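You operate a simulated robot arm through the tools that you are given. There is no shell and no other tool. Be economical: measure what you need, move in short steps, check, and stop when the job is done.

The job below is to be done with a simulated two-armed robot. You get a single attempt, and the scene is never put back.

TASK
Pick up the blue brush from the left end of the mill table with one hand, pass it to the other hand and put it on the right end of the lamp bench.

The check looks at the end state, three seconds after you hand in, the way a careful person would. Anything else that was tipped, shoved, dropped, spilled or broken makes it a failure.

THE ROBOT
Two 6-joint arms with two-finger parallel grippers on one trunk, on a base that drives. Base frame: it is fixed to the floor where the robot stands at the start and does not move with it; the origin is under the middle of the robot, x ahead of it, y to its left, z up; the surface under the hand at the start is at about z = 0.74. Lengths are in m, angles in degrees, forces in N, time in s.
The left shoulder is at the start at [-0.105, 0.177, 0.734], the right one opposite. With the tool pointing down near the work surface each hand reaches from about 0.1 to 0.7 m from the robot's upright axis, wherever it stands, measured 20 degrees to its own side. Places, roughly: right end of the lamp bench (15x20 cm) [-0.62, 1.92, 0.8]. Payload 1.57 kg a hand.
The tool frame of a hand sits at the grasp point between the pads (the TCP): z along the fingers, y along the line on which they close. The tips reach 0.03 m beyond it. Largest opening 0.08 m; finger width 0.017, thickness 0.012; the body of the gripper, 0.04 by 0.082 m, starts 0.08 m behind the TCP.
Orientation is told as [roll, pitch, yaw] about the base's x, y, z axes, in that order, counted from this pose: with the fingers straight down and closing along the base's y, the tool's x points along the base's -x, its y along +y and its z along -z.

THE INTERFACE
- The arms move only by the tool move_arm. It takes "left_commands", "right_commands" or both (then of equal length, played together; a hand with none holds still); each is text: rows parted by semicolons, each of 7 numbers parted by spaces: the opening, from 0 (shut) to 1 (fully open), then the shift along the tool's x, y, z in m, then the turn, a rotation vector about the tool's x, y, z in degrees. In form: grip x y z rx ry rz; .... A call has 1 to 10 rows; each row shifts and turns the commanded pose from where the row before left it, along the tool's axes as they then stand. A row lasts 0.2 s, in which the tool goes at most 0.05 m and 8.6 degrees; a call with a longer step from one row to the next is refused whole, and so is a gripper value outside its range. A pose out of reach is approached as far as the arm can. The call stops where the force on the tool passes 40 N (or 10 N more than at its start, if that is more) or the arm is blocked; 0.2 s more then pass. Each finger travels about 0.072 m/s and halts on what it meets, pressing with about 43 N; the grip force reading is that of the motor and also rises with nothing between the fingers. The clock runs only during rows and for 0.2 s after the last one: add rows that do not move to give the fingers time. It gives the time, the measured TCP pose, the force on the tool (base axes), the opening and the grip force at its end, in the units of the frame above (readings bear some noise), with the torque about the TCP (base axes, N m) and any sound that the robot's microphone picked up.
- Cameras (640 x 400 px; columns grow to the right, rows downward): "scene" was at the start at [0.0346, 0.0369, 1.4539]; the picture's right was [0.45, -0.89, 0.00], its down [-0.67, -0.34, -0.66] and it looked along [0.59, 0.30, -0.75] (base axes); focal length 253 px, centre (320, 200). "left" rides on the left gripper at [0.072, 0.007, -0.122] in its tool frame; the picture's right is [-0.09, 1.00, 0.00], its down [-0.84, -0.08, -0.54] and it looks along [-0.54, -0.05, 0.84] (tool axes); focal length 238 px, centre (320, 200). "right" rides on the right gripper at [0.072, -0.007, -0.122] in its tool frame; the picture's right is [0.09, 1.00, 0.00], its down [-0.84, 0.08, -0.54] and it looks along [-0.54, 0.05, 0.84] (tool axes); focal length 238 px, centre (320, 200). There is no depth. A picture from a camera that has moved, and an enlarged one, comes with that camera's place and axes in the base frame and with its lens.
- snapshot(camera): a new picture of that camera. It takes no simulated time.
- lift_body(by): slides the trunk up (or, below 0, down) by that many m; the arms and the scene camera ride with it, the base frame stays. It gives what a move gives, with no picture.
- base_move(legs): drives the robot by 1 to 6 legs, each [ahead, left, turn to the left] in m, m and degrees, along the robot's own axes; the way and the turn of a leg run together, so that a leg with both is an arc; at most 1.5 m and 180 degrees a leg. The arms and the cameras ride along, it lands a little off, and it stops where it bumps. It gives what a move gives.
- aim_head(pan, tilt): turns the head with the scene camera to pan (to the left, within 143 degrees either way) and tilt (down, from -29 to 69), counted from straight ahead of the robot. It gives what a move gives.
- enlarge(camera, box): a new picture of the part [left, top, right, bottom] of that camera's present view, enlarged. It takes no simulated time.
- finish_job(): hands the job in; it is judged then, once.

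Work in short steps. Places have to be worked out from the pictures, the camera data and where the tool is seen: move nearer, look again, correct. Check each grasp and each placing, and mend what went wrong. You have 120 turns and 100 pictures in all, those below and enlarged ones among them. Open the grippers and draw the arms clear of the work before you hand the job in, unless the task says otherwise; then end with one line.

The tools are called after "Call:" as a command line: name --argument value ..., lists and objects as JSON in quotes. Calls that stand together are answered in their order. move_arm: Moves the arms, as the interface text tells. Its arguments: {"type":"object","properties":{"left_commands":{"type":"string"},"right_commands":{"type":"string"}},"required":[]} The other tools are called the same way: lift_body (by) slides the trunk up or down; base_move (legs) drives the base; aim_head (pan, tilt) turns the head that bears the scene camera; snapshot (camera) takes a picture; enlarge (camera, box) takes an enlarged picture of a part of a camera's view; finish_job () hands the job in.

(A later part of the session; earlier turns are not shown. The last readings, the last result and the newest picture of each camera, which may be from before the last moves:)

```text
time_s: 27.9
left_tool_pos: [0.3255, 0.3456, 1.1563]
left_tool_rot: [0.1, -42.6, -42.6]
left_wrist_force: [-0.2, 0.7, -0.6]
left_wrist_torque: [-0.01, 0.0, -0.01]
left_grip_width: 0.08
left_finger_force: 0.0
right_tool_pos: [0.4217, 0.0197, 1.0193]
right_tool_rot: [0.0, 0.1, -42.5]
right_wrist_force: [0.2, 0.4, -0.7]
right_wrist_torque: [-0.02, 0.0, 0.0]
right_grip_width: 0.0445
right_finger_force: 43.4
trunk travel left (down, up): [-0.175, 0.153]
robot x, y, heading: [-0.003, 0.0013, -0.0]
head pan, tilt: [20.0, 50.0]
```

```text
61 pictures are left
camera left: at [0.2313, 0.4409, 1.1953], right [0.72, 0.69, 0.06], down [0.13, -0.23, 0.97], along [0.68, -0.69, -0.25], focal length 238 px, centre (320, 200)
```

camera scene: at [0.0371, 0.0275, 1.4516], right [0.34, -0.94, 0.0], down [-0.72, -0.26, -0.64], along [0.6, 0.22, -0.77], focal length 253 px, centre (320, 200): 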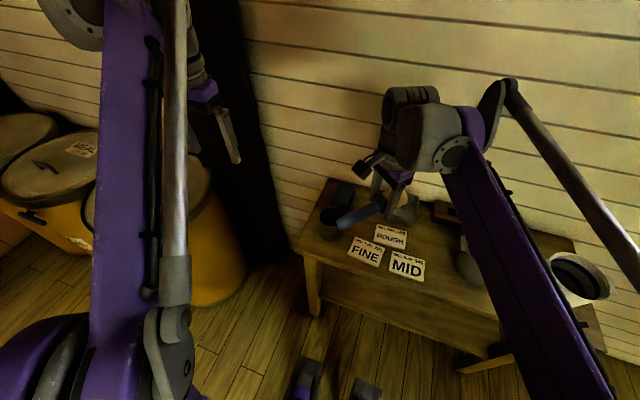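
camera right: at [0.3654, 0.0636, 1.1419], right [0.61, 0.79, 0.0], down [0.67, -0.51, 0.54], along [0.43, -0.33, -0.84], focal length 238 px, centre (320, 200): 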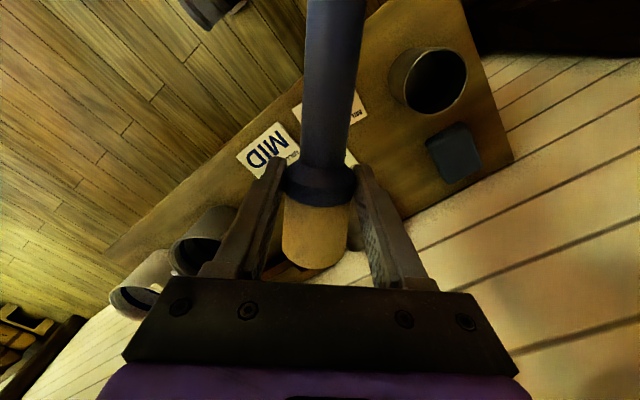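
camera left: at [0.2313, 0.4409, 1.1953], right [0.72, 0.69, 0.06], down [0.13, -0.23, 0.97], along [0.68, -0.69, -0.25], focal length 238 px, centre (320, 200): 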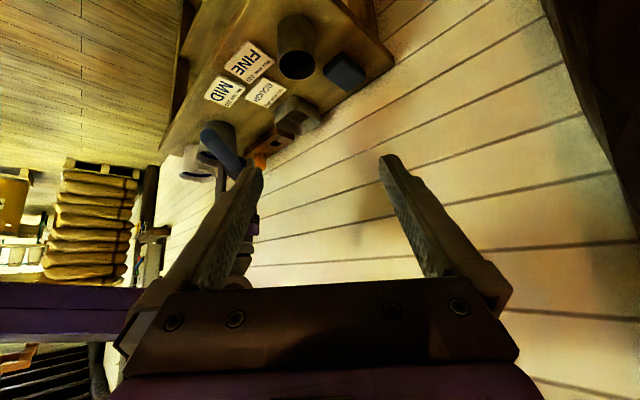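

Left tool's axes are known; I move to a standoff about 18 cm out along its approach line to the handle point P≈(0.387,0.053,1.004).

Call:
move_arm --left_commands "1 -0.0153 -0.0349 0.0192 0 0 0; 1 -0.0153 -0.0349 0.0192 0 0 0; 1 -0.0153 -0.0349 0.0192 0 0 0; 1 -0.0153 -0.0349 0.0192 0 0 0; 1 -0.0153 -0.0349 0.0192 0 0 0; 1 0 0 0 0 0 0"

Call:
snapshot --camera "left"

Call:
snapshot --camera "scene"

```text
time_s: 29.3
left_tool_pos: [0.2985, 0.1352, 1.1323]
left_tool_rot: [-0.1, -42.4, -42.5]
left_wrist_force: [0.0, 1.1, 0.3]
left_wrist_torque: [-0.02, -0.02, 0.02]
left_grip_width: 0.08
left_finger_force: 0.0
right_tool_pos: [0.4225, 0.0198, 1.02]
right_tool_rot: [0.0, 0.1, -42.5]
right_wrist_force: [0.7, 0.9, -1.5]
right_wrist_torque: [0.0, -0.01, 0.02]
right_grip_width: 0.0442
right_finger_force: 42.7
trunk travel left (down, up): [-0.175, 0.153]
robot x, y, heading: [-0.0019, 0.0009, 0.2]
head pan, tilt: [20.0, 50.0]
```

```text
60 pictures are left
camera left: at [0.204, 0.2293, 1.1741], right [0.72, 0.69, 0.06], down [0.13, -0.23, 0.96], along [0.68, -0.69, -0.26], focal length 238 px, centre (320, 200)
```

left: 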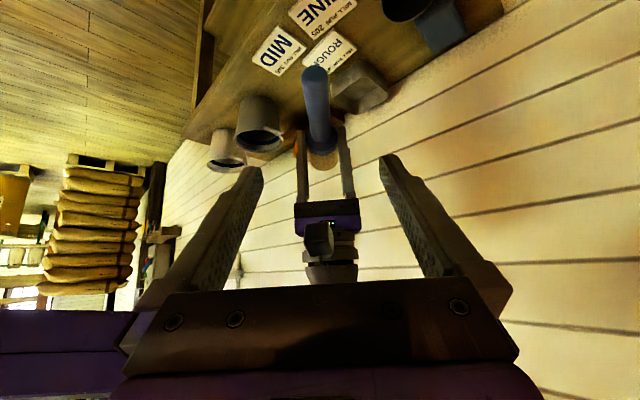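

```text
59 pictures are left
camera scene: at [0.0375, 0.0276, 1.4516], right [0.34, -0.94, 0.0], down [-0.72, -0.26, -0.64], along [0.6, 0.22, -0.77], focal length 253 px, centre (320, 200)
```

scene: 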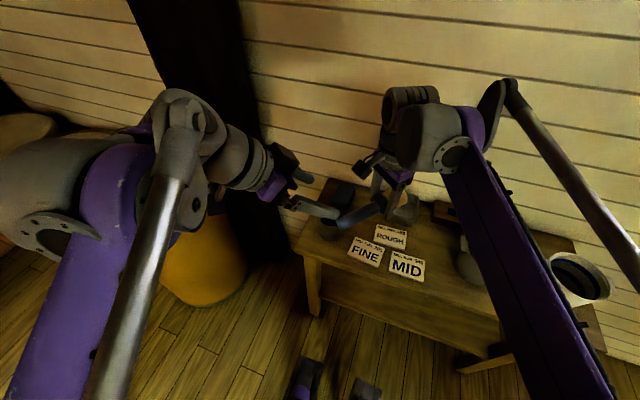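

The handle is centred between the left fingers. Advance 0.11 along the approach, then check.

Call:
move_arm --left_commands "1 -0.001 0 0.04 0 0 0; 1 -0.001 0 0.04 0 0 0; 1 0 0 0.03 0 0 0; 1 0 0 0 0 0 0"

Call:
snapshot --camera "left"

Call:
snapshot --camera "right"

Call:
enlarge --camera "scene" --box '[240, 110, 440, 235]'

```text
time_s: 30.3
left_tool_pos: [0.3538, 0.0817, 1.0558]
left_tool_rot: [0.0, -42.4, -42.5]
left_wrist_force: [0.0, -0.9, -0.4]
left_wrist_torque: [0.02, -0.01, -0.02]
left_grip_width: 0.0797
left_finger_force: 0.0
right_tool_pos: [0.4224, 0.0201, 1.0209]
right_tool_rot: [0.1, 0.0, -42.5]
right_wrist_force: [0.3, 0.0, -1.0]
right_wrist_torque: [-0.01, -0.03, -0.02]
right_grip_width: 0.0445
right_finger_force: 43.2
trunk travel left (down, up): [-0.175, 0.153]
robot x, y, heading: [0.0003, -0.0013, 0.2]
head pan, tilt: [20.0, 50.0]
```

```text
58 pictures are left
camera left: at [0.2587, 0.1768, 1.0965], right [0.72, 0.69, 0.06], down [0.13, -0.23, 0.96], along [0.68, -0.69, -0.25], focal length 238 px, centre (320, 200)
```

left: 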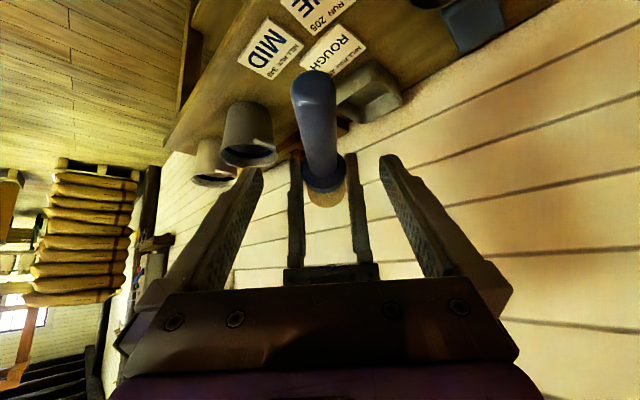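

```text
57 pictures are left
camera right: at [0.365, 0.0635, 1.1419], right [0.6, 0.8, 0.0], down [0.67, -0.51, 0.54], along [0.43, -0.33, -0.84], focal length 238 px, centre (320, 200)
```

right: 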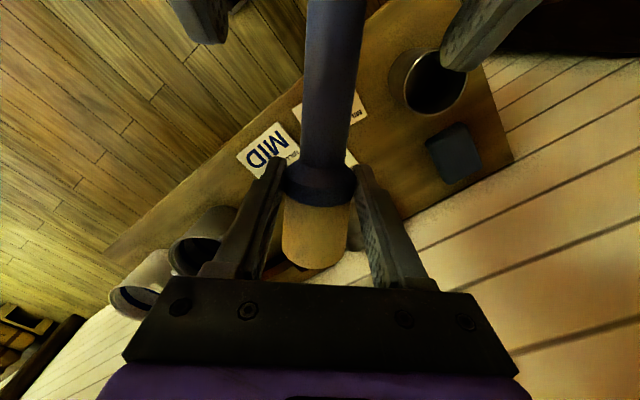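

```text
3.20 times, centred on (340, 172) of scene
camera zoom: at [0.0368, 0.0275, 1.4516], right [0.34, -0.94, 0.0], down [-0.72, -0.26, -0.64], along [0.6, 0.22, -0.77], focal length 808 px, centre (256, 288)
```

zoom: 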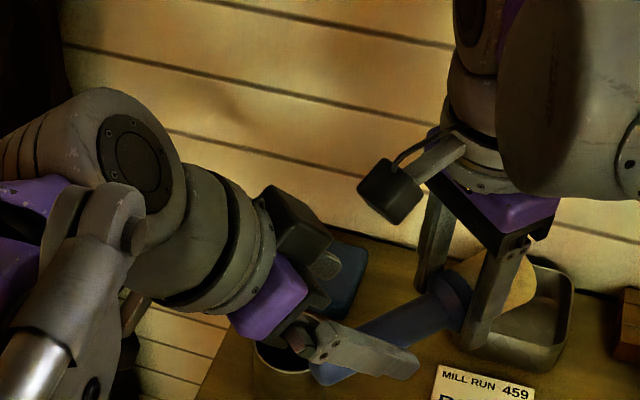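

All clear around the two camera heads. Advance the remaining 6.5 cm in small steps.

Call:
move_arm --left_commands "1 0 0 0.02 0 0 0; 1 0 0 0.02 0 0 0; 1 0 0 0.015 0 0 0; 1 0 0 0.01 0 0 0; 1 0 0 0 0 0 0"

Call:
snapshot --camera "left"

Call:
snapshot --camera "right"

Call:
enlarge --camera "scene" --box '[240, 110, 440, 235]'

```text
time_s: 31.5
left_tool_pos: [0.3842, 0.0554, 1.0079]
left_tool_rot: [0.1, -42.5, -42.4]
left_wrist_force: [0.6, 1.2, -0.3]
left_wrist_torque: [0.0, -0.02, -0.01]
left_grip_width: 0.0796
left_finger_force: 0.0
right_tool_pos: [0.4221, 0.0206, 1.021]
right_tool_rot: [0.0, 0.0, -42.4]
right_wrist_force: [0.0, 0.0, -1.6]
right_wrist_torque: [0.0, -0.01, 0.01]
right_grip_width: 0.0446
right_finger_force: 42.9
trunk travel left (down, up): [-0.175, 0.153]
robot x, y, heading: [-0.0001, 0.0005, 0.1]
head pan, tilt: [20.0, 50.0]
```

```text
55 pictures are left
camera left: at [0.2905, 0.1499, 1.049], right [0.72, 0.69, 0.06], down [0.13, -0.23, 0.96], along [0.68, -0.69, -0.25], focal length 238 px, centre (320, 200)
```

left: 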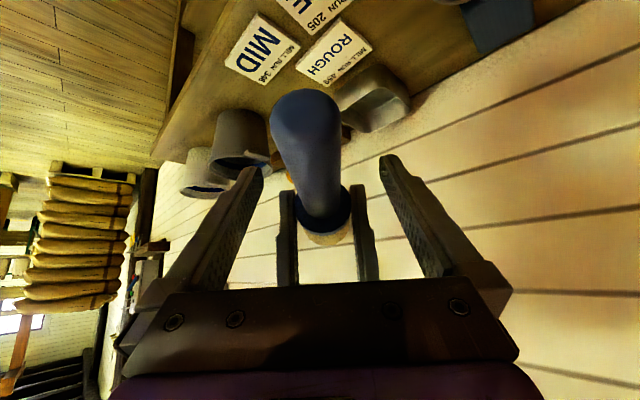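

```text
54 pictures are left
camera right: at [0.3652, 0.0636, 1.1419], right [0.6, 0.8, 0.0], down [0.67, -0.51, 0.54], along [0.43, -0.33, -0.84], focal length 238 px, centre (320, 200)
```

right: 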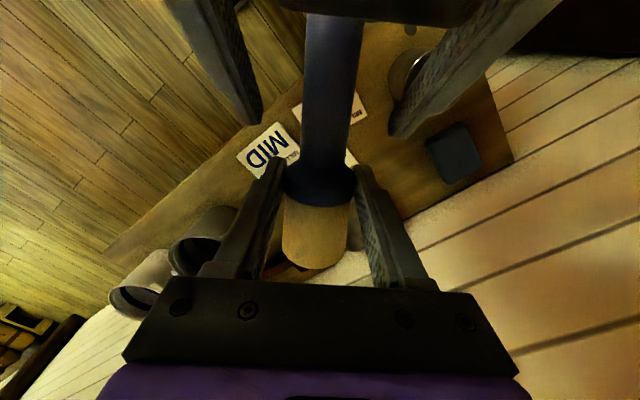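

```text
3.20 times, centred on (340, 172) of scene
camera zoom: at [0.0369, 0.0276, 1.4516], right [0.34, -0.94, 0.0], down [-0.72, -0.26, -0.64], along [0.6, 0.22, -0.77], focal length 808 px, centre (256, 288)
```

zoom: 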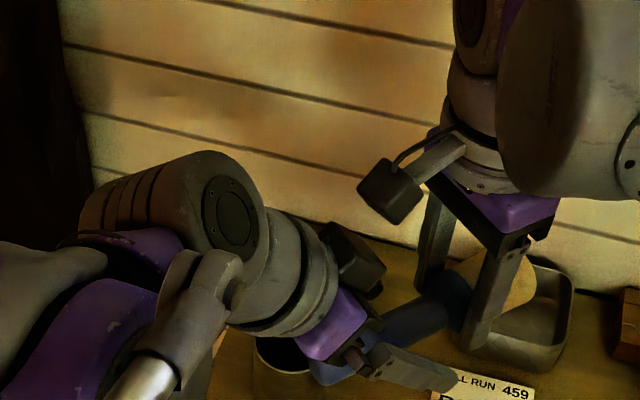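

Geometry is as planned: handle is between the left fingers, tips clear of the right hand. Closing the left hand.

Call:
move_arm --left_commands "0.6 0 0 0 0 0 0; 0.4 0 0 0 0 0 0; 0 0 0 0 0 0 0; 0 0 0 0 0 0 0; 0 0 0 0 0 0 0; 0 0 0 0 0 0 0"

Call:
snapshot --camera "right"

Call:
snapshot --camera "left"

```text
time_s: 32.9
left_tool_pos: [0.3839, 0.0548, 1.0079]
left_tool_rot: [-0.1, -42.6, -42.5]
left_wrist_force: [-8.8, -9.1, 0.3]
left_wrist_torque: [-0.01, 0.08, -0.22]
left_grip_width: 0.0266
left_finger_force: 37.3
right_tool_pos: [0.4229, 0.0194, 1.0207]
right_tool_rot: [0.1, 0.0, -42.5]
right_wrist_force: [7.8, 8.4, 0.8]
right_wrist_torque: [0.14, -0.15, -0.38]
right_grip_width: 0.0444
right_finger_force: 42.7
trunk travel left (down, up): [-0.175, 0.153]
robot x, y, heading: [-0.0011, -0.0013, -0.1]
head pan, tilt: [20.0, 50.0]
```

```text
52 pictures are left
camera right: at [0.3654, 0.0638, 1.1418], right [0.6, 0.8, 0.0], down [0.67, -0.51, 0.54], along [0.43, -0.33, -0.84], focal length 238 px, centre (320, 200)
```

right: 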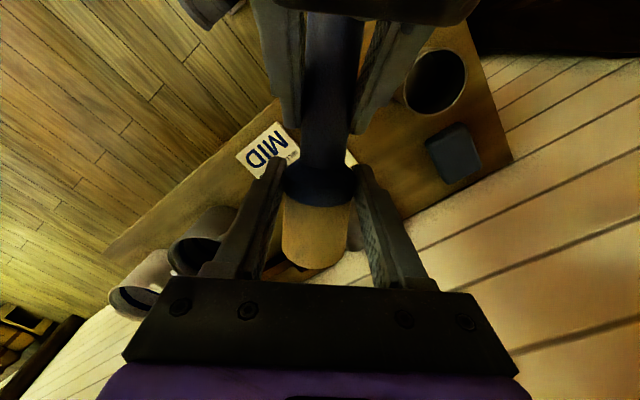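

```text
51 pictures are left
camera left: at [0.2903, 0.1498, 1.049], right [0.72, 0.69, 0.06], down [0.13, -0.23, 0.96], along [0.68, -0.69, -0.26], focal length 238 px, centre (320, 200)
```

left: 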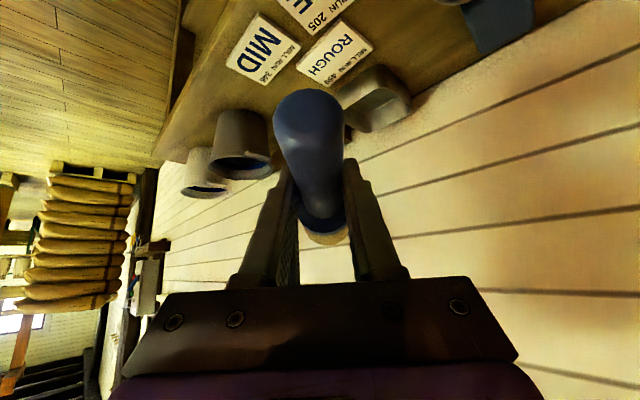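

Both hands hold the brush, with ~12 N side load. I relax it by shifting the left hand 1.5 mm along its -y, and check.

Call:
move_arm --left_commands "0 0 -0.0015 0 0 0 0; 0 0 0 0 0 0 0"

```text
time_s: 33.5
left_tool_pos: [0.3859, 0.0537, 1.0099]
left_tool_rot: [0.0, -42.6, -42.6]
left_wrist_force: [-6.1, -2.4, 1.7]
left_wrist_torque: [-0.05, 0.06, -0.17]
left_grip_width: 0.0266
left_finger_force: 37.8
right_tool_pos: [0.4223, 0.0186, 1.0202]
right_tool_rot: [0.1, 0.0, -42.6]
right_wrist_force: [5.8, 3.4, -3.0]
right_wrist_torque: [-0.03, -0.2, -0.15]
right_grip_width: 0.0443
right_finger_force: 43.2
trunk travel left (down, up): [-0.175, 0.153]
robot x, y, heading: [-0.0005, -0.0034, 0.0]
head pan, tilt: [20.0, 50.0]
```

Side load has halved. Now open the right hand slowly without moving.

Call:
move_arm --right_commands "0.65 0 0 0 0 0 0; 0.8 0 0 0 0 0 0; 1 0 0 0 0 0 0; 1 0 0 0 0 0 0"

Call:
snapshot --camera "right"

Call:
snapshot --camera "left"

```text
time_s: 34.5
left_tool_pos: [0.3846, 0.0532, 1.0081]
left_tool_rot: [-0.1, -42.5, -42.6]
left_wrist_force: [-0.2, -0.1, -0.6]
left_wrist_torque: [0.01, 0.06, -0.01]
left_grip_width: 0.0268
left_finger_force: 37.4
right_tool_pos: [0.4223, 0.0184, 1.0206]
right_tool_rot: [0.0, 0.0, -42.5]
right_wrist_force: [0.0, 0.1, -0.4]
right_wrist_torque: [-0.02, 0.02, 0.0]
right_grip_width: 0.0798
right_finger_force: 0.0
trunk travel left (down, up): [-0.175, 0.153]
robot x, y, heading: [-0.0015, -0.0006, -0.1]
head pan, tilt: [20.0, 50.0]
```

```text
50 pictures are left
camera right: at [0.3653, 0.0635, 1.1419], right [0.6, 0.8, 0.0], down [0.67, -0.51, 0.54], along [0.43, -0.33, -0.84], focal length 238 px, centre (320, 200)
```

right: 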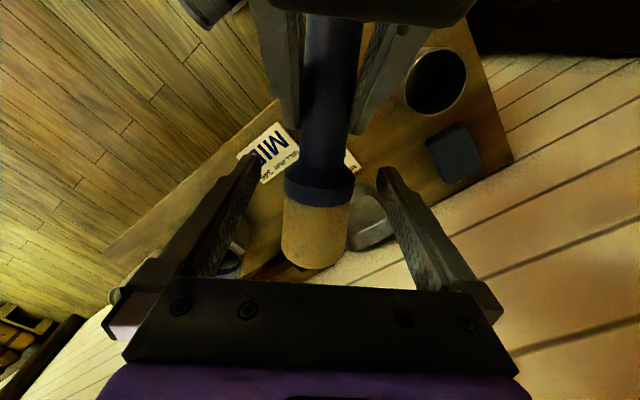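

```text
49 pictures are left
camera left: at [0.2898, 0.1488, 1.0488], right [0.72, 0.69, 0.06], down [0.13, -0.23, 0.96], along [0.68, -0.69, -0.26], focal length 238 px, centre (320, 200)
```

left: 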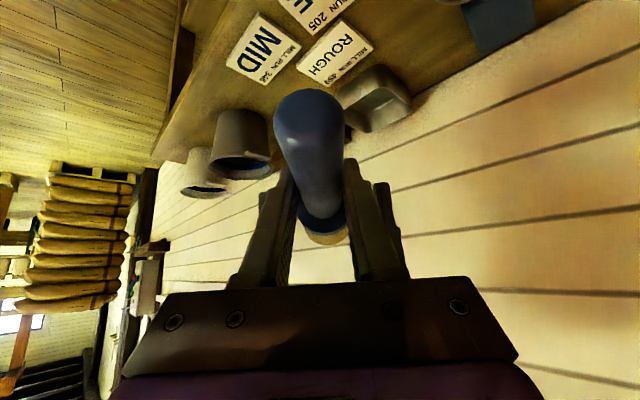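

Left holds it alone, level. Withdraw the right hand upward, then to the right.

Call:
move_arm --right_commands "1 0 0 -0.03 0 0 0; 1 0 0 -0.04 0 0 0; 1 0 0 -0.03 0 0 0; 1 -0.027 -0.03 -0.005 0 0 0; 1 -0.027 -0.03 0 0 0 0; 1 -0.027 -0.03 0 0 0 0; 1 -0.027 -0.03 0 0 0 0; 1 -0.02 -0.025 0 0 0 0; 1 0 0 0 0 0 0"

Call:
snapshot --camera "left"

Call:
snapshot --camera "scene"

```text
time_s: 36.5
left_tool_pos: [0.3842, 0.0537, 1.0087]
left_tool_rot: [0.1, -42.4, -42.6]
left_wrist_force: [0.0, 0.1, 0.8]
left_wrist_torque: [0.02, 0.02, 0.0]
left_grip_width: 0.0267
left_finger_force: 38.0
right_tool_pos: [0.4205, -0.1739, 1.1271]
right_tool_rot: [0.0, 0.0, -42.5]
right_wrist_force: [0.4, -0.2, 0.4]
right_wrist_torque: [-0.02, -0.02, 0.0]
right_grip_width: 0.08
right_finger_force: 0.1
trunk travel left (down, up): [-0.175, 0.153]
robot x, y, heading: [0.0001, 0.0011, -0.1]
head pan, tilt: [20.0, 50.0]
```

```text
48 pictures are left
camera left: at [0.2899, 0.1491, 1.0488], right [0.72, 0.69, 0.06], down [0.13, -0.23, 0.96], along [0.68, -0.69, -0.25], focal length 238 px, centre (320, 200)
```

left: 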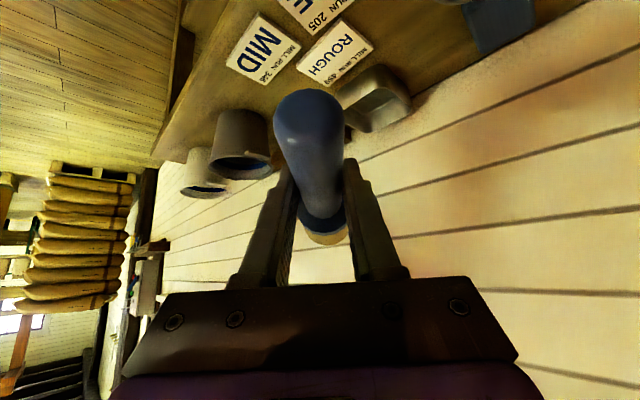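

```text
47 pictures are left
camera scene: at [0.0371, 0.0279, 1.4516], right [0.34, -0.94, 0.0], down [-0.72, -0.26, -0.64], along [0.6, 0.22, -0.77], focal length 253 px, centre (320, 200)
```

scene: 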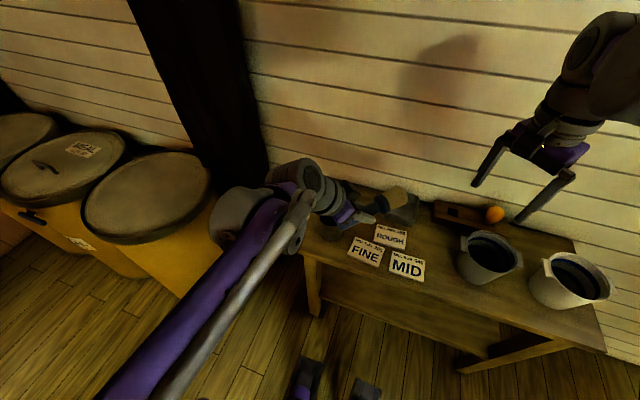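

Brush is secure in the left hand. I check whether the FINE card was displaced, using the same head pose and box as my first enlargement.

Call:
aim_head --pan 27 --tilt 48.3

Call:
enlarge --camera "scene" --box '[300, 170, 460, 270]'

Call:
enlarge --camera "scene" --box '[330, 210, 490, 310]'

```text
time_s: 37.2
left_tool_pos: [0.3842, 0.0542, 1.0082]
left_tool_rot: [0.0, -42.5, -42.5]
left_wrist_force: [0.3, -0.2, -0.4]
left_wrist_torque: [-0.01, 0.01, -0.01]
left_grip_width: 0.0265
left_finger_force: 37.7
right_tool_pos: [0.42, -0.1729, 1.1266]
right_tool_rot: [0.0, -0.1, -42.5]
right_wrist_force: [0.1, 0.0, 0.0]
right_wrist_torque: [-0.01, -0.02, 0.01]
right_grip_width: 0.08
right_finger_force: 0.0
trunk travel left (down, up): [-0.175, 0.153]
robot x, y, heading: [-0.0047, -0.0013, 0.1]
head pan, tilt: [27.0, 48.3]
```

```text
4.00 times, centred on (380, 220) of scene
camera zoom: at [0.0347, 0.0368, 1.4539], right [0.45, -0.89, 0.0], down [-0.67, -0.34, -0.67], along [0.59, 0.3, -0.75], focal length 1010 px, centre (80, 120)
```

zoom: 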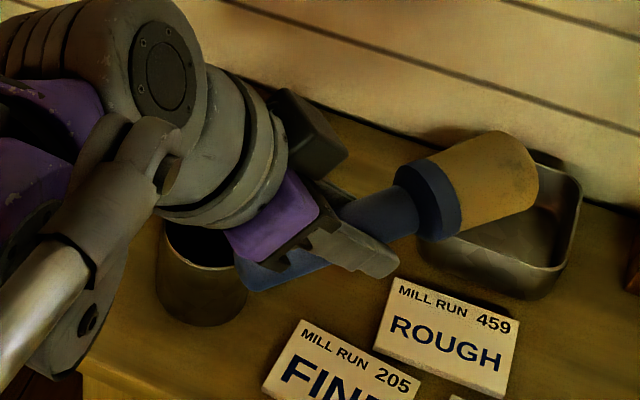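

```text
4.00 times, centred on (410, 260) of scene
camera zoom: at [0.0347, 0.0368, 1.4539], right [0.45, -0.89, 0.0], down [-0.67, -0.34, -0.67], along [0.59, 0.3, -0.75], focal length 1010 px, centre (-40, -40)
```

zoom: 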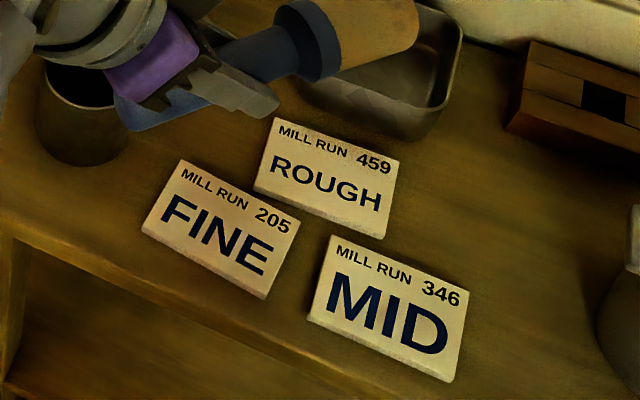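

The FINE card has turned by only a few degrees (~5 mm); everything else is in place, so I leave it. Now I draw the left hand back and look behind the robot before driving.

Call:
move_arm --left_commands "0 0.01 0.001 -0.03 0 0 0; 0 0.011 0.001 -0.03 0 0 0; 0 0.011 0.001 -0.03 0 0 0; 0 0.011 0.001 -0.03 0 0 0; 0 0 0 0 0 0 0"

Call:
aim_head --pan 143 --tilt 35

Call:
snapshot --camera "scene"

Call:
snapshot --camera "left"

```text
time_s: 38.4
left_tool_pos: [0.3068, 0.1336, 1.0688]
left_tool_rot: [-0.1, -42.6, -42.5]
left_wrist_force: [-0.7, -0.3, -0.7]
left_wrist_torque: [0.01, -0.01, -0.01]
left_grip_width: 0.0265
left_finger_force: 37.4
right_tool_pos: [0.4191, -0.1734, 1.1271]
right_tool_rot: [0.0, 0.0, -42.5]
right_wrist_force: [-0.3, -0.5, 0.0]
right_wrist_torque: [0.0, -0.02, -0.02]
right_grip_width: 0.0799
right_finger_force: 0.0
trunk travel left (down, up): [-0.175, 0.153]
robot x, y, heading: [0.0007, -0.0012, -0.3]
head pan, tilt: [27.0, 48.3]
```

```text
time_s: 40.4
left_tool_pos: [0.3053, 0.1329, 1.069]
left_tool_rot: [0.0, -42.5, -42.5]
left_wrist_force: [0.2, 0.2, -1.4]
left_wrist_torque: [0.02, 0.02, -0.03]
left_grip_width: 0.0268
left_finger_force: 37.6
right_tool_pos: [0.4193, -0.1729, 1.1265]
right_tool_rot: [-0.1, 0.0, -42.5]
right_wrist_force: [0.4, -0.4, -0.4]
right_wrist_torque: [0.0, -0.02, 0.0]
right_grip_width: 0.0803
right_finger_force: 0.0
trunk travel left (down, up): [-0.175, 0.153]
robot x, y, heading: [0.0023, -0.0008, -0.2]
head pan, tilt: [143.0, 35.0]
```

```text
44 pictures are left
camera scene: at [-0.1056, 0.0542, 1.4733], right [0.6, 0.8, 0.0], down [0.46, -0.35, -0.82], along [-0.65, 0.49, -0.57], focal length 253 px, centre (320, 200)
```

scene: 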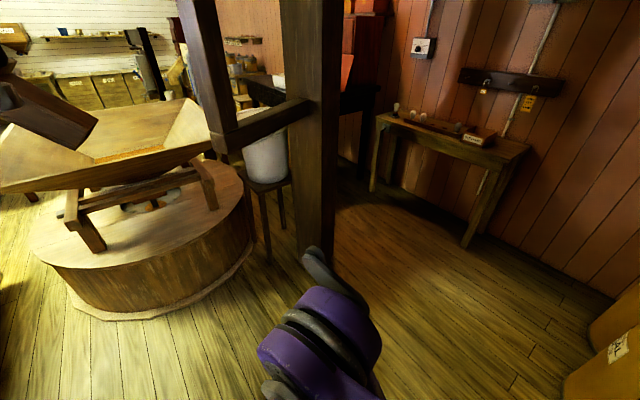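

```text
43 pictures are left
camera left: at [0.2108, 0.2279, 1.1087], right [0.72, 0.69, 0.06], down [0.13, -0.23, 0.96], along [0.68, -0.69, -0.26], focal length 238 px, centre (320, 200)
```

left: 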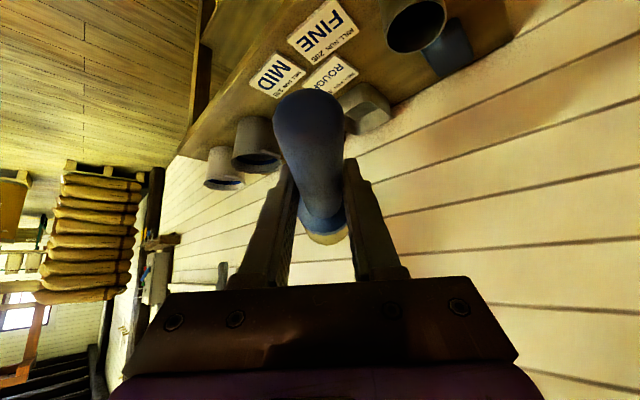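

The way is clear: millstone >1.3 m behind, the post near (-1.0,0.85), drums x>0.2. I back off 0.25 m and turn left 90°.

Call:
base_move --legs '[[-0.25, 0, 0], [0, 0, 90]]'

Call:
aim_head --pan 10 --tilt 35

Call:
snapshot --camera "scene"

Call:
snapshot --camera "left"

```text
time_s: 46.0
left_tool_pos: [-0.3792, 0.3055, 1.0693]
left_tool_rot: [-0.1, -42.6, 47.7]
left_wrist_force: [-1.1, -0.2, -0.7]
left_wrist_torque: [-0.06, 0.01, 0.03]
left_grip_width: 0.0265
left_finger_force: 37.3
right_tool_pos: [-0.0736, 0.4201, 1.1261]
right_tool_rot: [0.0, 0.0, 47.8]
right_wrist_force: [0.3, 0.6, 0.4]
right_wrist_torque: [0.0, -0.02, 0.01]
right_grip_width: 0.0801
right_finger_force: 0.0
trunk travel left (down, up): [-0.175, 0.153]
robot x, y, heading: [-0.2472, -0.0009, 90.0]
head pan, tilt: [143.0, 35.0]
```

```text
time_s: 48.1
left_tool_pos: [-0.3798, 0.3038, 1.0689]
left_tool_rot: [-0.1, -42.5, 47.7]
left_wrist_force: [-0.5, -0.5, -1.0]
left_wrist_torque: [0.0, 0.02, 0.04]
left_grip_width: 0.0266
left_finger_force: 37.7
right_tool_pos: [-0.074, 0.4193, 1.1269]
right_tool_rot: [0.1, 0.0, 47.6]
right_wrist_force: [0.2, -0.8, -0.6]
right_wrist_torque: [0.04, -0.01, 0.02]
right_grip_width: 0.0801
right_finger_force: 0.0
trunk travel left (down, up): [-0.175, 0.153]
robot x, y, heading: [-0.246, 0.0001, 90.3]
head pan, tilt: [10.0, 35.0]
```

```text
42 pictures are left
camera scene: at [-0.26, 0.051, 1.4733], right [0.98, 0.18, 0.0], down [0.1, -0.56, -0.82], along [-0.14, 0.81, -0.57], focal length 253 px, centre (320, 200)
```

scene: 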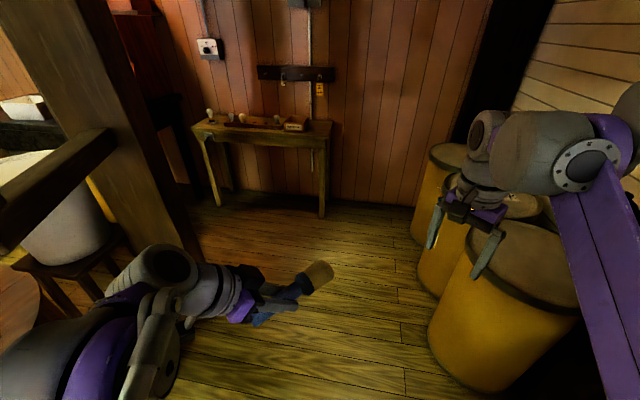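

```text
41 pictures are left
camera left: at [-0.4752, 0.208, 1.1087], right [-0.69, 0.72, 0.06], down [0.23, 0.13, 0.96], along [0.69, 0.68, -0.26], focal length 238 px, centre (320, 200)
```

left: 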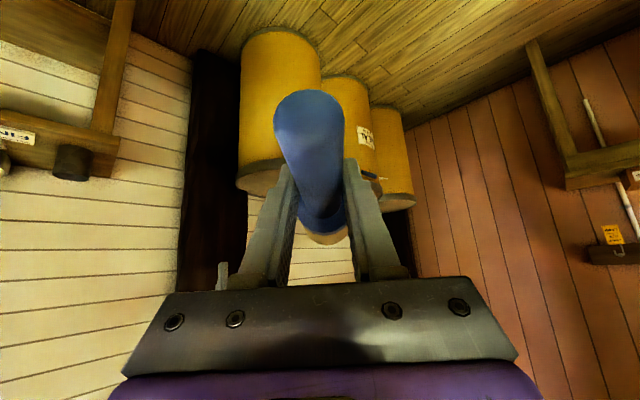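

Clear way ahead. Drive 1.15 m ahead, then 0.2 m left (after passing the post).

Call:
base_move --legs '[[1.15, 0, 0], [0, 0.2, 0]]'

Call:
aim_head --pan 15 --tilt 45

Call:
snapshot --camera "scene"

```text
time_s: 55.9
left_tool_pos: [-0.575, 1.4529, 1.0681]
left_tool_rot: [0.0, -42.4, 47.6]
left_wrist_force: [-0.2, 0.3, -1.5]
left_wrist_torque: [-0.05, 0.01, 0.03]
left_grip_width: 0.0264
left_finger_force: 37.5
right_tool_pos: [-0.2694, 1.5677, 1.1278]
right_tool_rot: [0.1, -0.1, 47.6]
right_wrist_force: [0.1, 0.3, 0.1]
right_wrist_torque: [-0.03, 0.0, 0.02]
right_grip_width: 0.0801
right_finger_force: 0.1
trunk travel left (down, up): [-0.175, 0.153]
robot x, y, heading: [-0.4405, 1.1477, 90.0]
head pan, tilt: [10.0, 35.0]
```

```text
time_s: 56.7
left_tool_pos: [-0.5758, 1.4529, 1.0684]
left_tool_rot: [0.0, -42.6, 47.5]
left_wrist_force: [-0.5, -0.4, -0.2]
left_wrist_torque: [-0.05, -0.01, 0.01]
left_grip_width: 0.0264
left_finger_force: 37.6
right_tool_pos: [-0.2699, 1.567, 1.1282]
right_tool_rot: [0.0, 0.0, 47.6]
right_wrist_force: [-0.1, -1.1, 0.0]
right_wrist_torque: [0.0, 0.01, 0.04]
right_grip_width: 0.08
right_finger_force: 0.0
trunk travel left (down, up): [-0.175, 0.153]
robot x, y, heading: [-0.4422, 1.1493, 89.9]
head pan, tilt: [15.0, 45.0]
```

```text
40 pictures are left
camera scene: at [-0.4629, 1.1904, 1.4586], right [0.97, 0.26, 0.0], down [0.18, -0.68, -0.71], along [-0.18, 0.68, -0.71], focal length 253 px, centre (320, 200)
```

scene: 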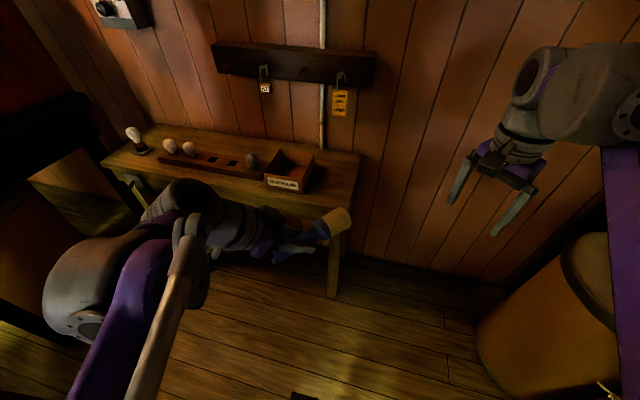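

Bench: right end x≈-0.525, y 1.74–2.14, box's right side x≈-0.71. I'll lay the brush along y at x≈-0.615. First yaw the left hand straight ahead (about base z), then drive 0.28 m ahead.

Call:
move_arm --left_commands "0 0 0 0 -5.75 0 -6.26; 0 0 0 0 -5.75 0 -6.26; 0 0 0 0 -5.75 0 -6.26; 0 0 0 0 -5.75 0 -6.26; 0 0 0 0 -5.75 0 -6.26; 0 0 0 0 0 0 0"

Call:
base_move --legs '[[0.26, 0, 0]]'

Call:
snapshot --camera "scene"

Call:
snapshot --camera "left"

```text
time_s: 58.1
left_tool_pos: [-0.5767, 1.4522, 1.0685]
left_tool_rot: [0.0, -42.6, 90.0]
left_wrist_force: [1.4, 0.2, -0.5]
left_wrist_torque: [-0.05, 0.01, 0.0]
left_grip_width: 0.0265
left_finger_force: 37.8
right_tool_pos: [-0.2702, 1.5665, 1.127]
right_tool_rot: [0.0, 0.0, 47.4]
right_wrist_force: [0.1, -0.8, 0.0]
right_wrist_torque: [-0.02, 0.02, 0.04]
right_grip_width: 0.0799
right_finger_force: 0.1
trunk travel left (down, up): [-0.175, 0.153]
robot x, y, heading: [-0.4445, 1.143, 89.7]
head pan, tilt: [15.0, 45.0]
```

```text
time_s: 59.9
left_tool_pos: [-0.5762, 1.7157, 1.0695]
left_tool_rot: [0.1, -42.6, 90.0]
left_wrist_force: [0.2, 0.2, -1.3]
left_wrist_torque: [-0.03, 0.01, 0.0]
left_grip_width: 0.0264
left_finger_force: 37.4
right_tool_pos: [-0.2712, 1.8294, 1.1266]
right_tool_rot: [0.0, 0.0, 47.6]
right_wrist_force: [0.3, 1.1, -0.7]
right_wrist_torque: [-0.05, 0.0, 0.0]
right_grip_width: 0.0799
right_finger_force: 0.0
trunk travel left (down, up): [-0.175, 0.153]
robot x, y, heading: [-0.4456, 1.4109, 90.1]
head pan, tilt: [15.0, 45.0]
```

```text
39 pictures are left
camera scene: at [-0.4632, 1.453, 1.4585], right [0.97, 0.26, 0.0], down [0.18, -0.68, -0.71], along [-0.18, 0.68, -0.71], focal length 253 px, centre (320, 200)
```

scene: 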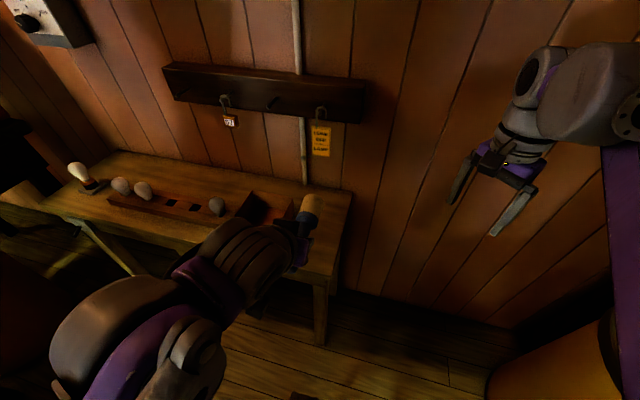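

```text
38 pictures are left
camera left: at [-0.583, 1.5782, 1.1088], right [-1.0, 0.07, 0.06], down [0.08, 0.25, 0.96], along [0.05, 0.97, -0.26], focal length 238 px, centre (320, 200)
```

left: 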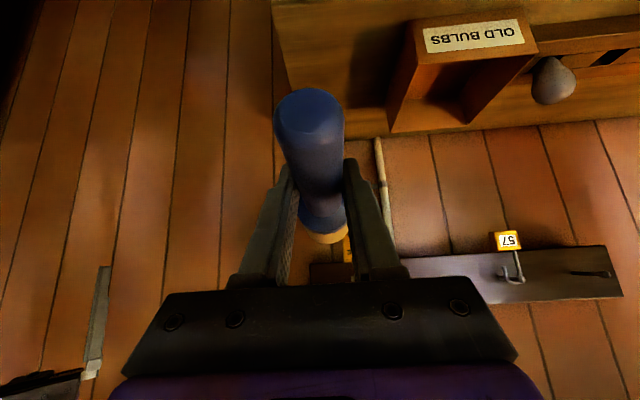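

Pose is good. Move the left hand toward a point above the free end: TCP (-0.615, 1.885, 0.92).

Call:
move_arm --left_commands "0 -0.0047 0.0078 0.0449 0 0 0; 0 -0.0047 0.0078 0.0449 0 0 0; 0 -0.0047 0.0078 0.0449 0 0 0; 0 -0.0047 0.0078 0.0449 0 0 0; 0 -0.0047 0.0078 0.0449 0 0 0; 0 0 0 0 0 0 0"

Call:
snapshot --camera "scene"

Call:
snapshot --camera "left"

```text
time_s: 61.3
left_tool_pos: [-0.6175, 1.8823, 0.9169]
left_tool_rot: [0.0, -42.5, 90.0]
left_wrist_force: [-0.6, 0.6, -0.1]
left_wrist_torque: [-0.01, -0.01, 0.0]
left_grip_width: 0.0265
left_finger_force: 38.0
right_tool_pos: [-0.2706, 1.8287, 1.1278]
right_tool_rot: [0.0, 0.0, 47.6]
right_wrist_force: [-0.1, -0.4, -0.2]
right_wrist_torque: [-0.04, 0.02, 0.0]
right_grip_width: 0.08
right_finger_force: 0.2
trunk travel left (down, up): [-0.175, 0.153]
robot x, y, heading: [-0.4421, 1.4097, 90.3]
head pan, tilt: [15.0, 45.0]
```

```text
37 pictures are left
camera scene: at [-0.4631, 1.4514, 1.4586], right [0.97, 0.26, 0.0], down [0.18, -0.68, -0.71], along [-0.18, 0.68, -0.71], focal length 253 px, centre (320, 200)
```

scene: 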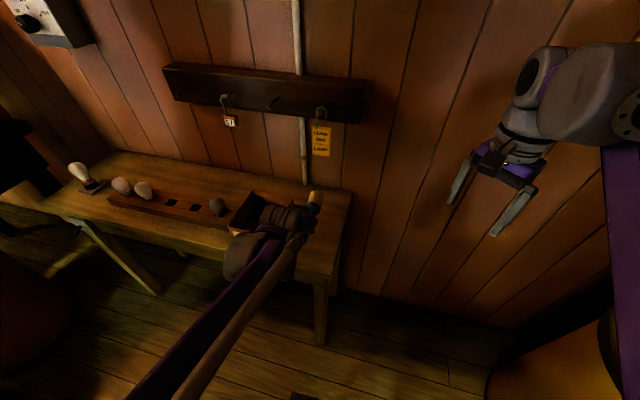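

```text
36 pictures are left
camera left: at [-0.6231, 1.7463, 0.9583], right [-1.0, 0.07, 0.06], down [0.08, 0.25, 0.97], along [0.05, 0.97, -0.25], focal length 238 px, centre (320, 200)
```

left: 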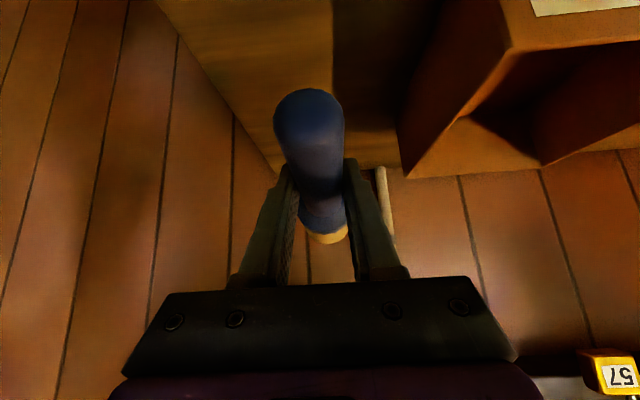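

The brush is above the free end with the box about 9 cm to the left. Descend vertically to z≈0.845.

Call:
move_arm --left_commands "0 0.0169 -0.004 0.0184 0 0 0; 0 0.0169 -0.003 0.0184 0 0 0; 0 0.0142 0 0.0155 0 0 0; 0 0 0 0 0 0 0"

Call:
snapshot --camera "left"

Call:
enlarge --camera "scene" --box '[230, 160, 390, 260]'

```text
time_s: 62.3
left_tool_pos: [-0.6098, 1.8832, 0.8476]
left_tool_rot: [0.1, -42.5, 90.0]
left_wrist_force: [-0.3, 0.0, -0.5]
left_wrist_torque: [-0.04, 0.03, 0.01]
left_grip_width: 0.0265
left_finger_force: 37.5
right_tool_pos: [-0.2705, 1.8291, 1.1265]
right_tool_rot: [0.0, 0.0, 47.7]
right_wrist_force: [-0.1, 0.1, 0.2]
right_wrist_torque: [-0.01, 0.02, 0.0]
right_grip_width: 0.0801
right_finger_force: 0.1
trunk travel left (down, up): [-0.175, 0.153]
robot x, y, heading: [-0.4454, 1.4083, 90.0]
head pan, tilt: [15.0, 45.0]
```

```text
35 pictures are left
camera left: at [-0.6161, 1.7467, 0.8886], right [-1.0, 0.07, 0.06], down [0.08, 0.25, 0.96], along [0.05, 0.97, -0.25], focal length 238 px, centre (320, 200)
```

left: 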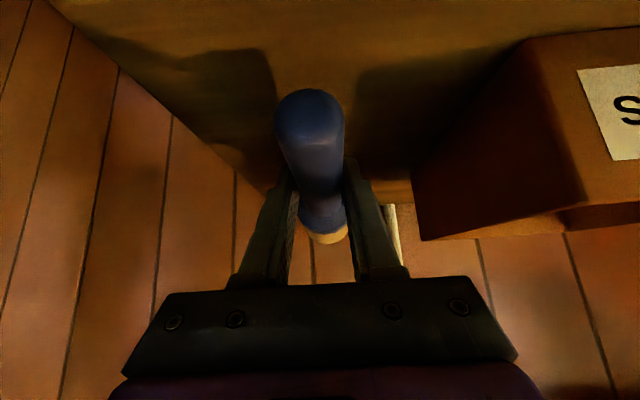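

```text
4.00 times, centred on (310, 210) of scene
camera zoom: at [-0.4632, 1.4522, 1.4585], right [0.97, 0.26, 0.0], down [0.18, -0.68, -0.71], along [-0.18, 0.68, -0.71], focal length 1010 px, centre (360, 160)
```

zoom: 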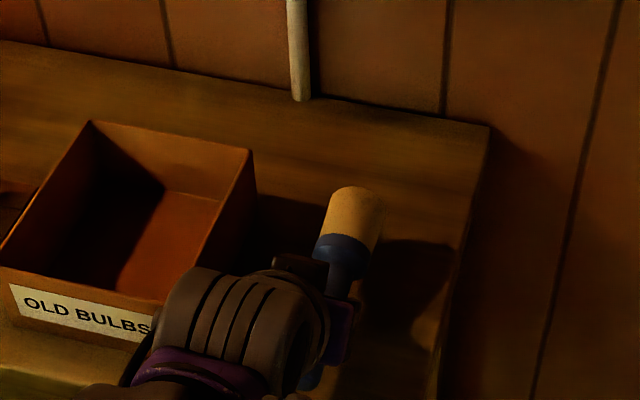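

Still free. Lower in small steps, watching the force.

Call:
move_arm --left_commands "0 0.0034 0 0.0037 0 0 0; 0 0.0034 0 0.0037 0 0 0; 0 0 0 0 0 0 0"

```text
time_s: 63.1
left_tool_pos: [-0.6095, 1.8832, 0.8381]
left_tool_rot: [0.1, -42.6, 90.0]
left_wrist_force: [-0.6, 0.0, -0.3]
left_wrist_torque: [-0.04, -0.01, 0.0]
left_grip_width: 0.0264
left_finger_force: 37.5
right_tool_pos: [-0.2705, 1.8285, 1.1278]
right_tool_rot: [0.0, 0.0, 47.5]
right_wrist_force: [-0.7, -0.3, -1.1]
right_wrist_torque: [0.01, 0.02, -0.01]
right_grip_width: 0.0801
right_finger_force: 0.1
trunk travel left (down, up): [-0.175, 0.153]
robot x, y, heading: [-0.4428, 1.411, 90.2]
head pan, tilt: [15.0, 45.0]
```

No contact yet at 0.838; continue 4 mm steps.

Call:
move_arm --left_commands "0 0.0027 0 0.0029 0 0 0; 0 0 0 0 0 0 0"

Call:
move_arm --left_commands "0 0.0020 0 0.0022 0 0 0; 0 0 0 0 0 0 0"

```text
time_s: 63.7
left_tool_pos: [-0.6095, 1.883, 0.8342]
left_tool_rot: [0.1, -42.5, 90.0]
left_wrist_force: [0.4, -0.2, -1.9]
left_wrist_torque: [-0.06, 0.0, 0.0]
left_grip_width: 0.0262
left_finger_force: 37.4
right_tool_pos: [-0.2704, 1.8284, 1.1272]
right_tool_rot: [0.0, 0.0, 47.5]
right_wrist_force: [0.2, 0.0, -0.4]
right_wrist_torque: [-0.01, -0.01, 0.0]
right_grip_width: 0.08
right_finger_force: 0.0
trunk travel left (down, up): [-0.175, 0.153]
robot x, y, heading: [-0.4432, 1.4062, 89.9]
head pan, tilt: [15.0, 45.0]
```

```text
time_s: 64.3
left_tool_pos: [-0.6098, 1.882, 0.8316]
left_tool_rot: [0.1, -42.5, 90.1]
left_wrist_force: [-0.5, 0.0, -0.6]
left_wrist_torque: [-0.05, 0.01, 0.0]
left_grip_width: 0.0264
left_finger_force: 37.5
right_tool_pos: [-0.2701, 1.8286, 1.1277]
right_tool_rot: [0.0, -0.1, 47.6]
right_wrist_force: [-0.1, -0.2, -0.1]
right_wrist_torque: [0.0, 0.01, 0.05]
right_grip_width: 0.0796
right_finger_force: 0.1
trunk travel left (down, up): [-0.175, 0.153]
robot x, y, heading: [-0.4402, 1.4073, 90.2]
head pan, tilt: [15.0, 45.0]
```

Still free at 0.8316; two more 3 mm steps.

Call:
move_arm --left_commands "0 0.0020 0 0.0022 0 0 0; 0 0 0 0 0 0 0"

Call:
move_arm --left_commands "0 0.0014 0 0.0015 0 0 0; 0 0 0 0 0 0 0"

Call:
snapshot --camera "left"

```text
time_s: 64.9
left_tool_pos: [-0.6091, 1.8834, 0.8285]
left_tool_rot: [0.1, -42.5, 90.1]
left_wrist_force: [-0.6, -0.2, -0.7]
left_wrist_torque: [0.0, 0.0, 0.01]
left_grip_width: 0.0263
left_finger_force: 37.6
right_tool_pos: [-0.2703, 1.8293, 1.1262]
right_tool_rot: [0.0, -0.1, 47.7]
right_wrist_force: [0.1, 0.0, 0.3]
right_wrist_torque: [0.03, -0.02, -0.02]
right_grip_width: 0.0801
right_finger_force: 0.1
trunk travel left (down, up): [-0.175, 0.153]
robot x, y, heading: [-0.4448, 1.4098, 90.2]
head pan, tilt: [15.0, 45.0]
```

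```text
time_s: 65.5
left_tool_pos: [-0.6091, 1.8842, 0.8288]
left_tool_rot: [0.0, -42.7, 90.0]
left_wrist_force: [-3.7, 1.8, 21.1]
left_wrist_torque: [0.31, -0.04, -0.02]
left_grip_width: 0.0265
left_finger_force: 37.6
right_tool_pos: [-0.2698, 1.8283, 1.1276]
right_tool_rot: [0.0, 0.0, 47.6]
right_wrist_force: [-0.7, -0.1, -0.2]
right_wrist_torque: [-0.01, -0.02, 0.01]
right_grip_width: 0.0801
right_finger_force: 0.0
trunk travel left (down, up): [-0.175, 0.153]
robot x, y, heading: [-0.4423, 1.4113, 90.0]
head pan, tilt: [15.0, 45.0]
```

```text
33 pictures are left
camera left: at [-0.6152, 1.7461, 0.8674], right [-1.0, 0.07, 0.06], down [0.08, 0.25, 0.97], along [0.05, 0.97, -0.25], focal length 238 px, centre (320, 200)
```

left: 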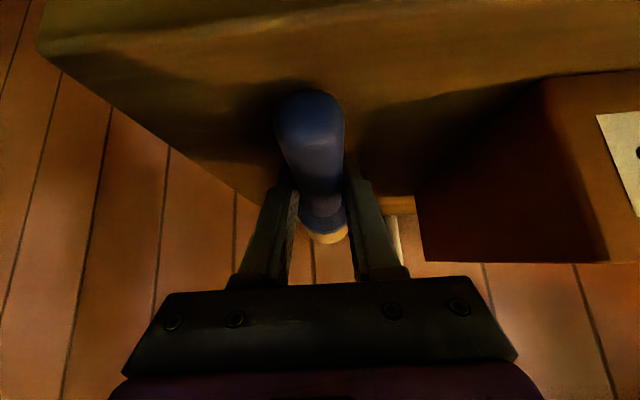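

Fingertips have touched the bench (21 N); the brush is at most a few mm above it. Back up 1.5 mm and open gently.

Call:
move_arm --left_commands "0 -0.001 0 -0.0011 0 0 0; 0.36 0 0 0 0 0 0; 0.45 0 0 0 0 0 0; 0.6 0 0 0 0 0 0; 0.6 0 0 0 0 0 0; 0.6 0 0 0 0 0 0"

Call:
snapshot --camera "left"

Call:
enlarge --camera "scene" --box '[230, 160, 390, 260]'

```text
time_s: 66.9
left_tool_pos: [-0.6079, 1.8826, 0.8272]
left_tool_rot: [0.0, -42.5, 90.0]
left_wrist_force: [-0.1, 0.0, -0.2]
left_wrist_torque: [0.0, 0.0, -0.01]
left_grip_width: 0.0481
left_finger_force: 0.2
right_tool_pos: [-0.27, 1.8285, 1.1261]
right_tool_rot: [0.1, 0.0, 47.6]
right_wrist_force: [0.1, 0.4, -0.2]
right_wrist_torque: [0.02, -0.01, 0.04]
right_grip_width: 0.0799
right_finger_force: 0.0
trunk travel left (down, up): [-0.175, 0.153]
robot x, y, heading: [-0.4433, 1.4071, 89.9]
head pan, tilt: [15.0, 45.0]
```

```text
32 pictures are left
camera left: at [-0.6144, 1.7456, 0.8681], right [-1.0, 0.07, 0.06], down [0.08, 0.25, 0.96], along [0.05, 0.97, -0.26], focal length 238 px, centre (320, 200)
```

left: 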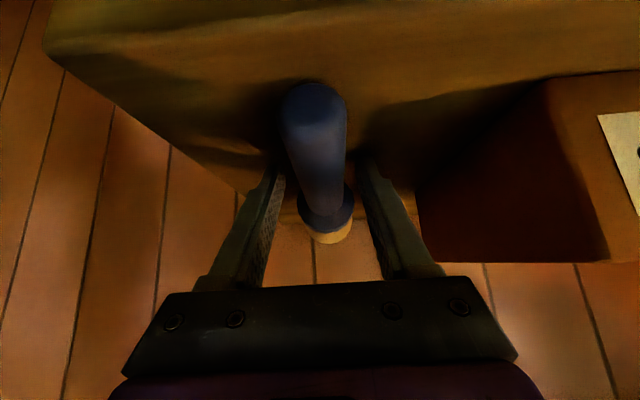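

```text
4.00 times, centred on (310, 210) of scene
camera zoom: at [-0.4627, 1.4519, 1.4585], right [0.97, 0.26, 0.0], down [0.18, -0.68, -0.71], along [-0.18, 0.68, -0.71], focal length 1010 px, centre (360, 160)
```

zoom: 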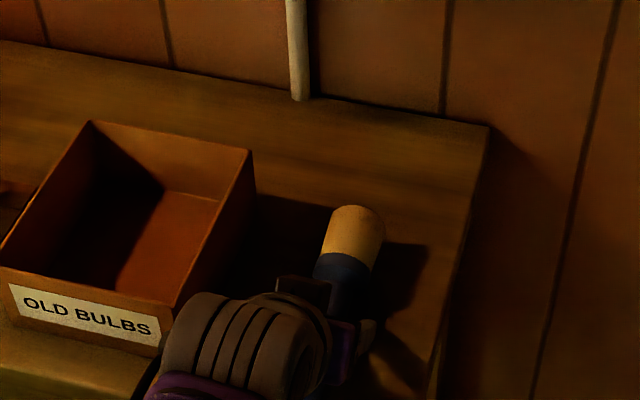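

The brush rests on the bench. Open fully, then withdraw back along the approach.

Call:
move_arm --left_commands "0.9 0 0 0 0 0 0; 0.9 0 0 0 0 0 0; 0.9 0 0 -0.01 0 0 0; 0.9 0 0 -0.02 0 0 0; 0.9 0 0 -0.03 0 0 0; 0.9 0 0 -0.04 0 0 0; 0.9 0 0 -0.045 0 0 0; 0.9 0 0 -0.045 0 0 0; 0.9 0 0 -0.045 0 0 0; 0.9 0 0 0 0 0 0"

Call:
snapshot --camera "left"

Call:
enlarge --camera "scene" --box '[210, 160, 370, 260]'

```text
time_s: 69.1
left_tool_pos: [-0.6093, 1.7237, 1.0014]
left_tool_rot: [0.1, -42.5, 90.0]
left_wrist_force: [0.2, -0.4, -0.7]
left_wrist_torque: [0.01, 0.02, -0.01]
left_grip_width: 0.0719
left_finger_force: 0.0
right_tool_pos: [-0.2704, 1.8291, 1.126]
right_tool_rot: [-0.1, 0.0, 47.6]
right_wrist_force: [-0.5, -0.3, 0.0]
right_wrist_torque: [-0.01, 0.01, -0.02]
right_grip_width: 0.0799
right_finger_force: 0.0
trunk travel left (down, up): [-0.175, 0.153]
robot x, y, heading: [-0.443, 1.408, 89.9]
head pan, tilt: [15.0, 45.0]
```

```text
30 pictures are left
camera left: at [-0.6151, 1.587, 1.0408], right [-1.0, 0.07, 0.06], down [0.08, 0.25, 0.96], along [0.05, 0.97, -0.26], focal length 238 px, centre (320, 200)
```

left: 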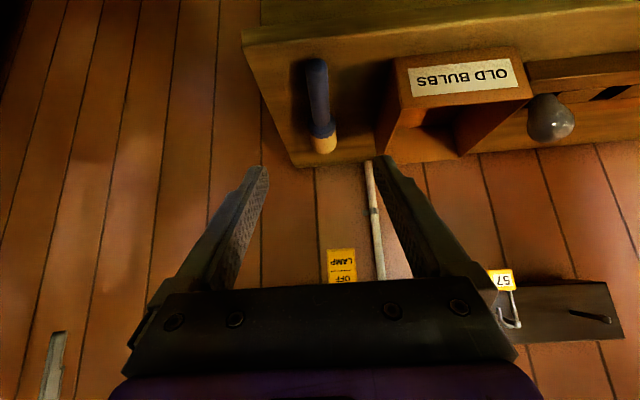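

```text
4.00 times, centred on (290, 210) of scene
camera zoom: at [-0.4631, 1.4531, 1.4585], right [0.97, 0.26, 0.0], down [0.18, -0.68, -0.71], along [-0.18, 0.68, -0.71], focal length 1010 px, centre (440, 160)
```

zoom: 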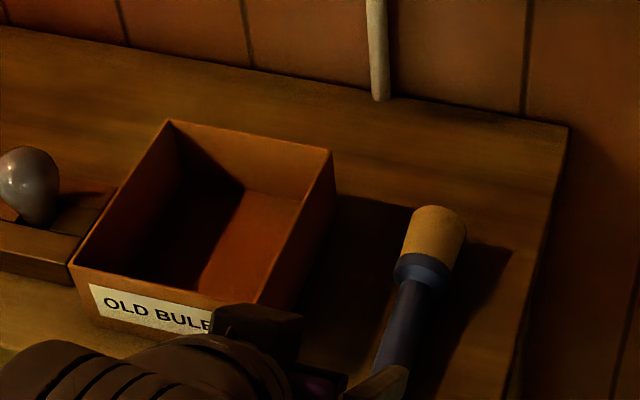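

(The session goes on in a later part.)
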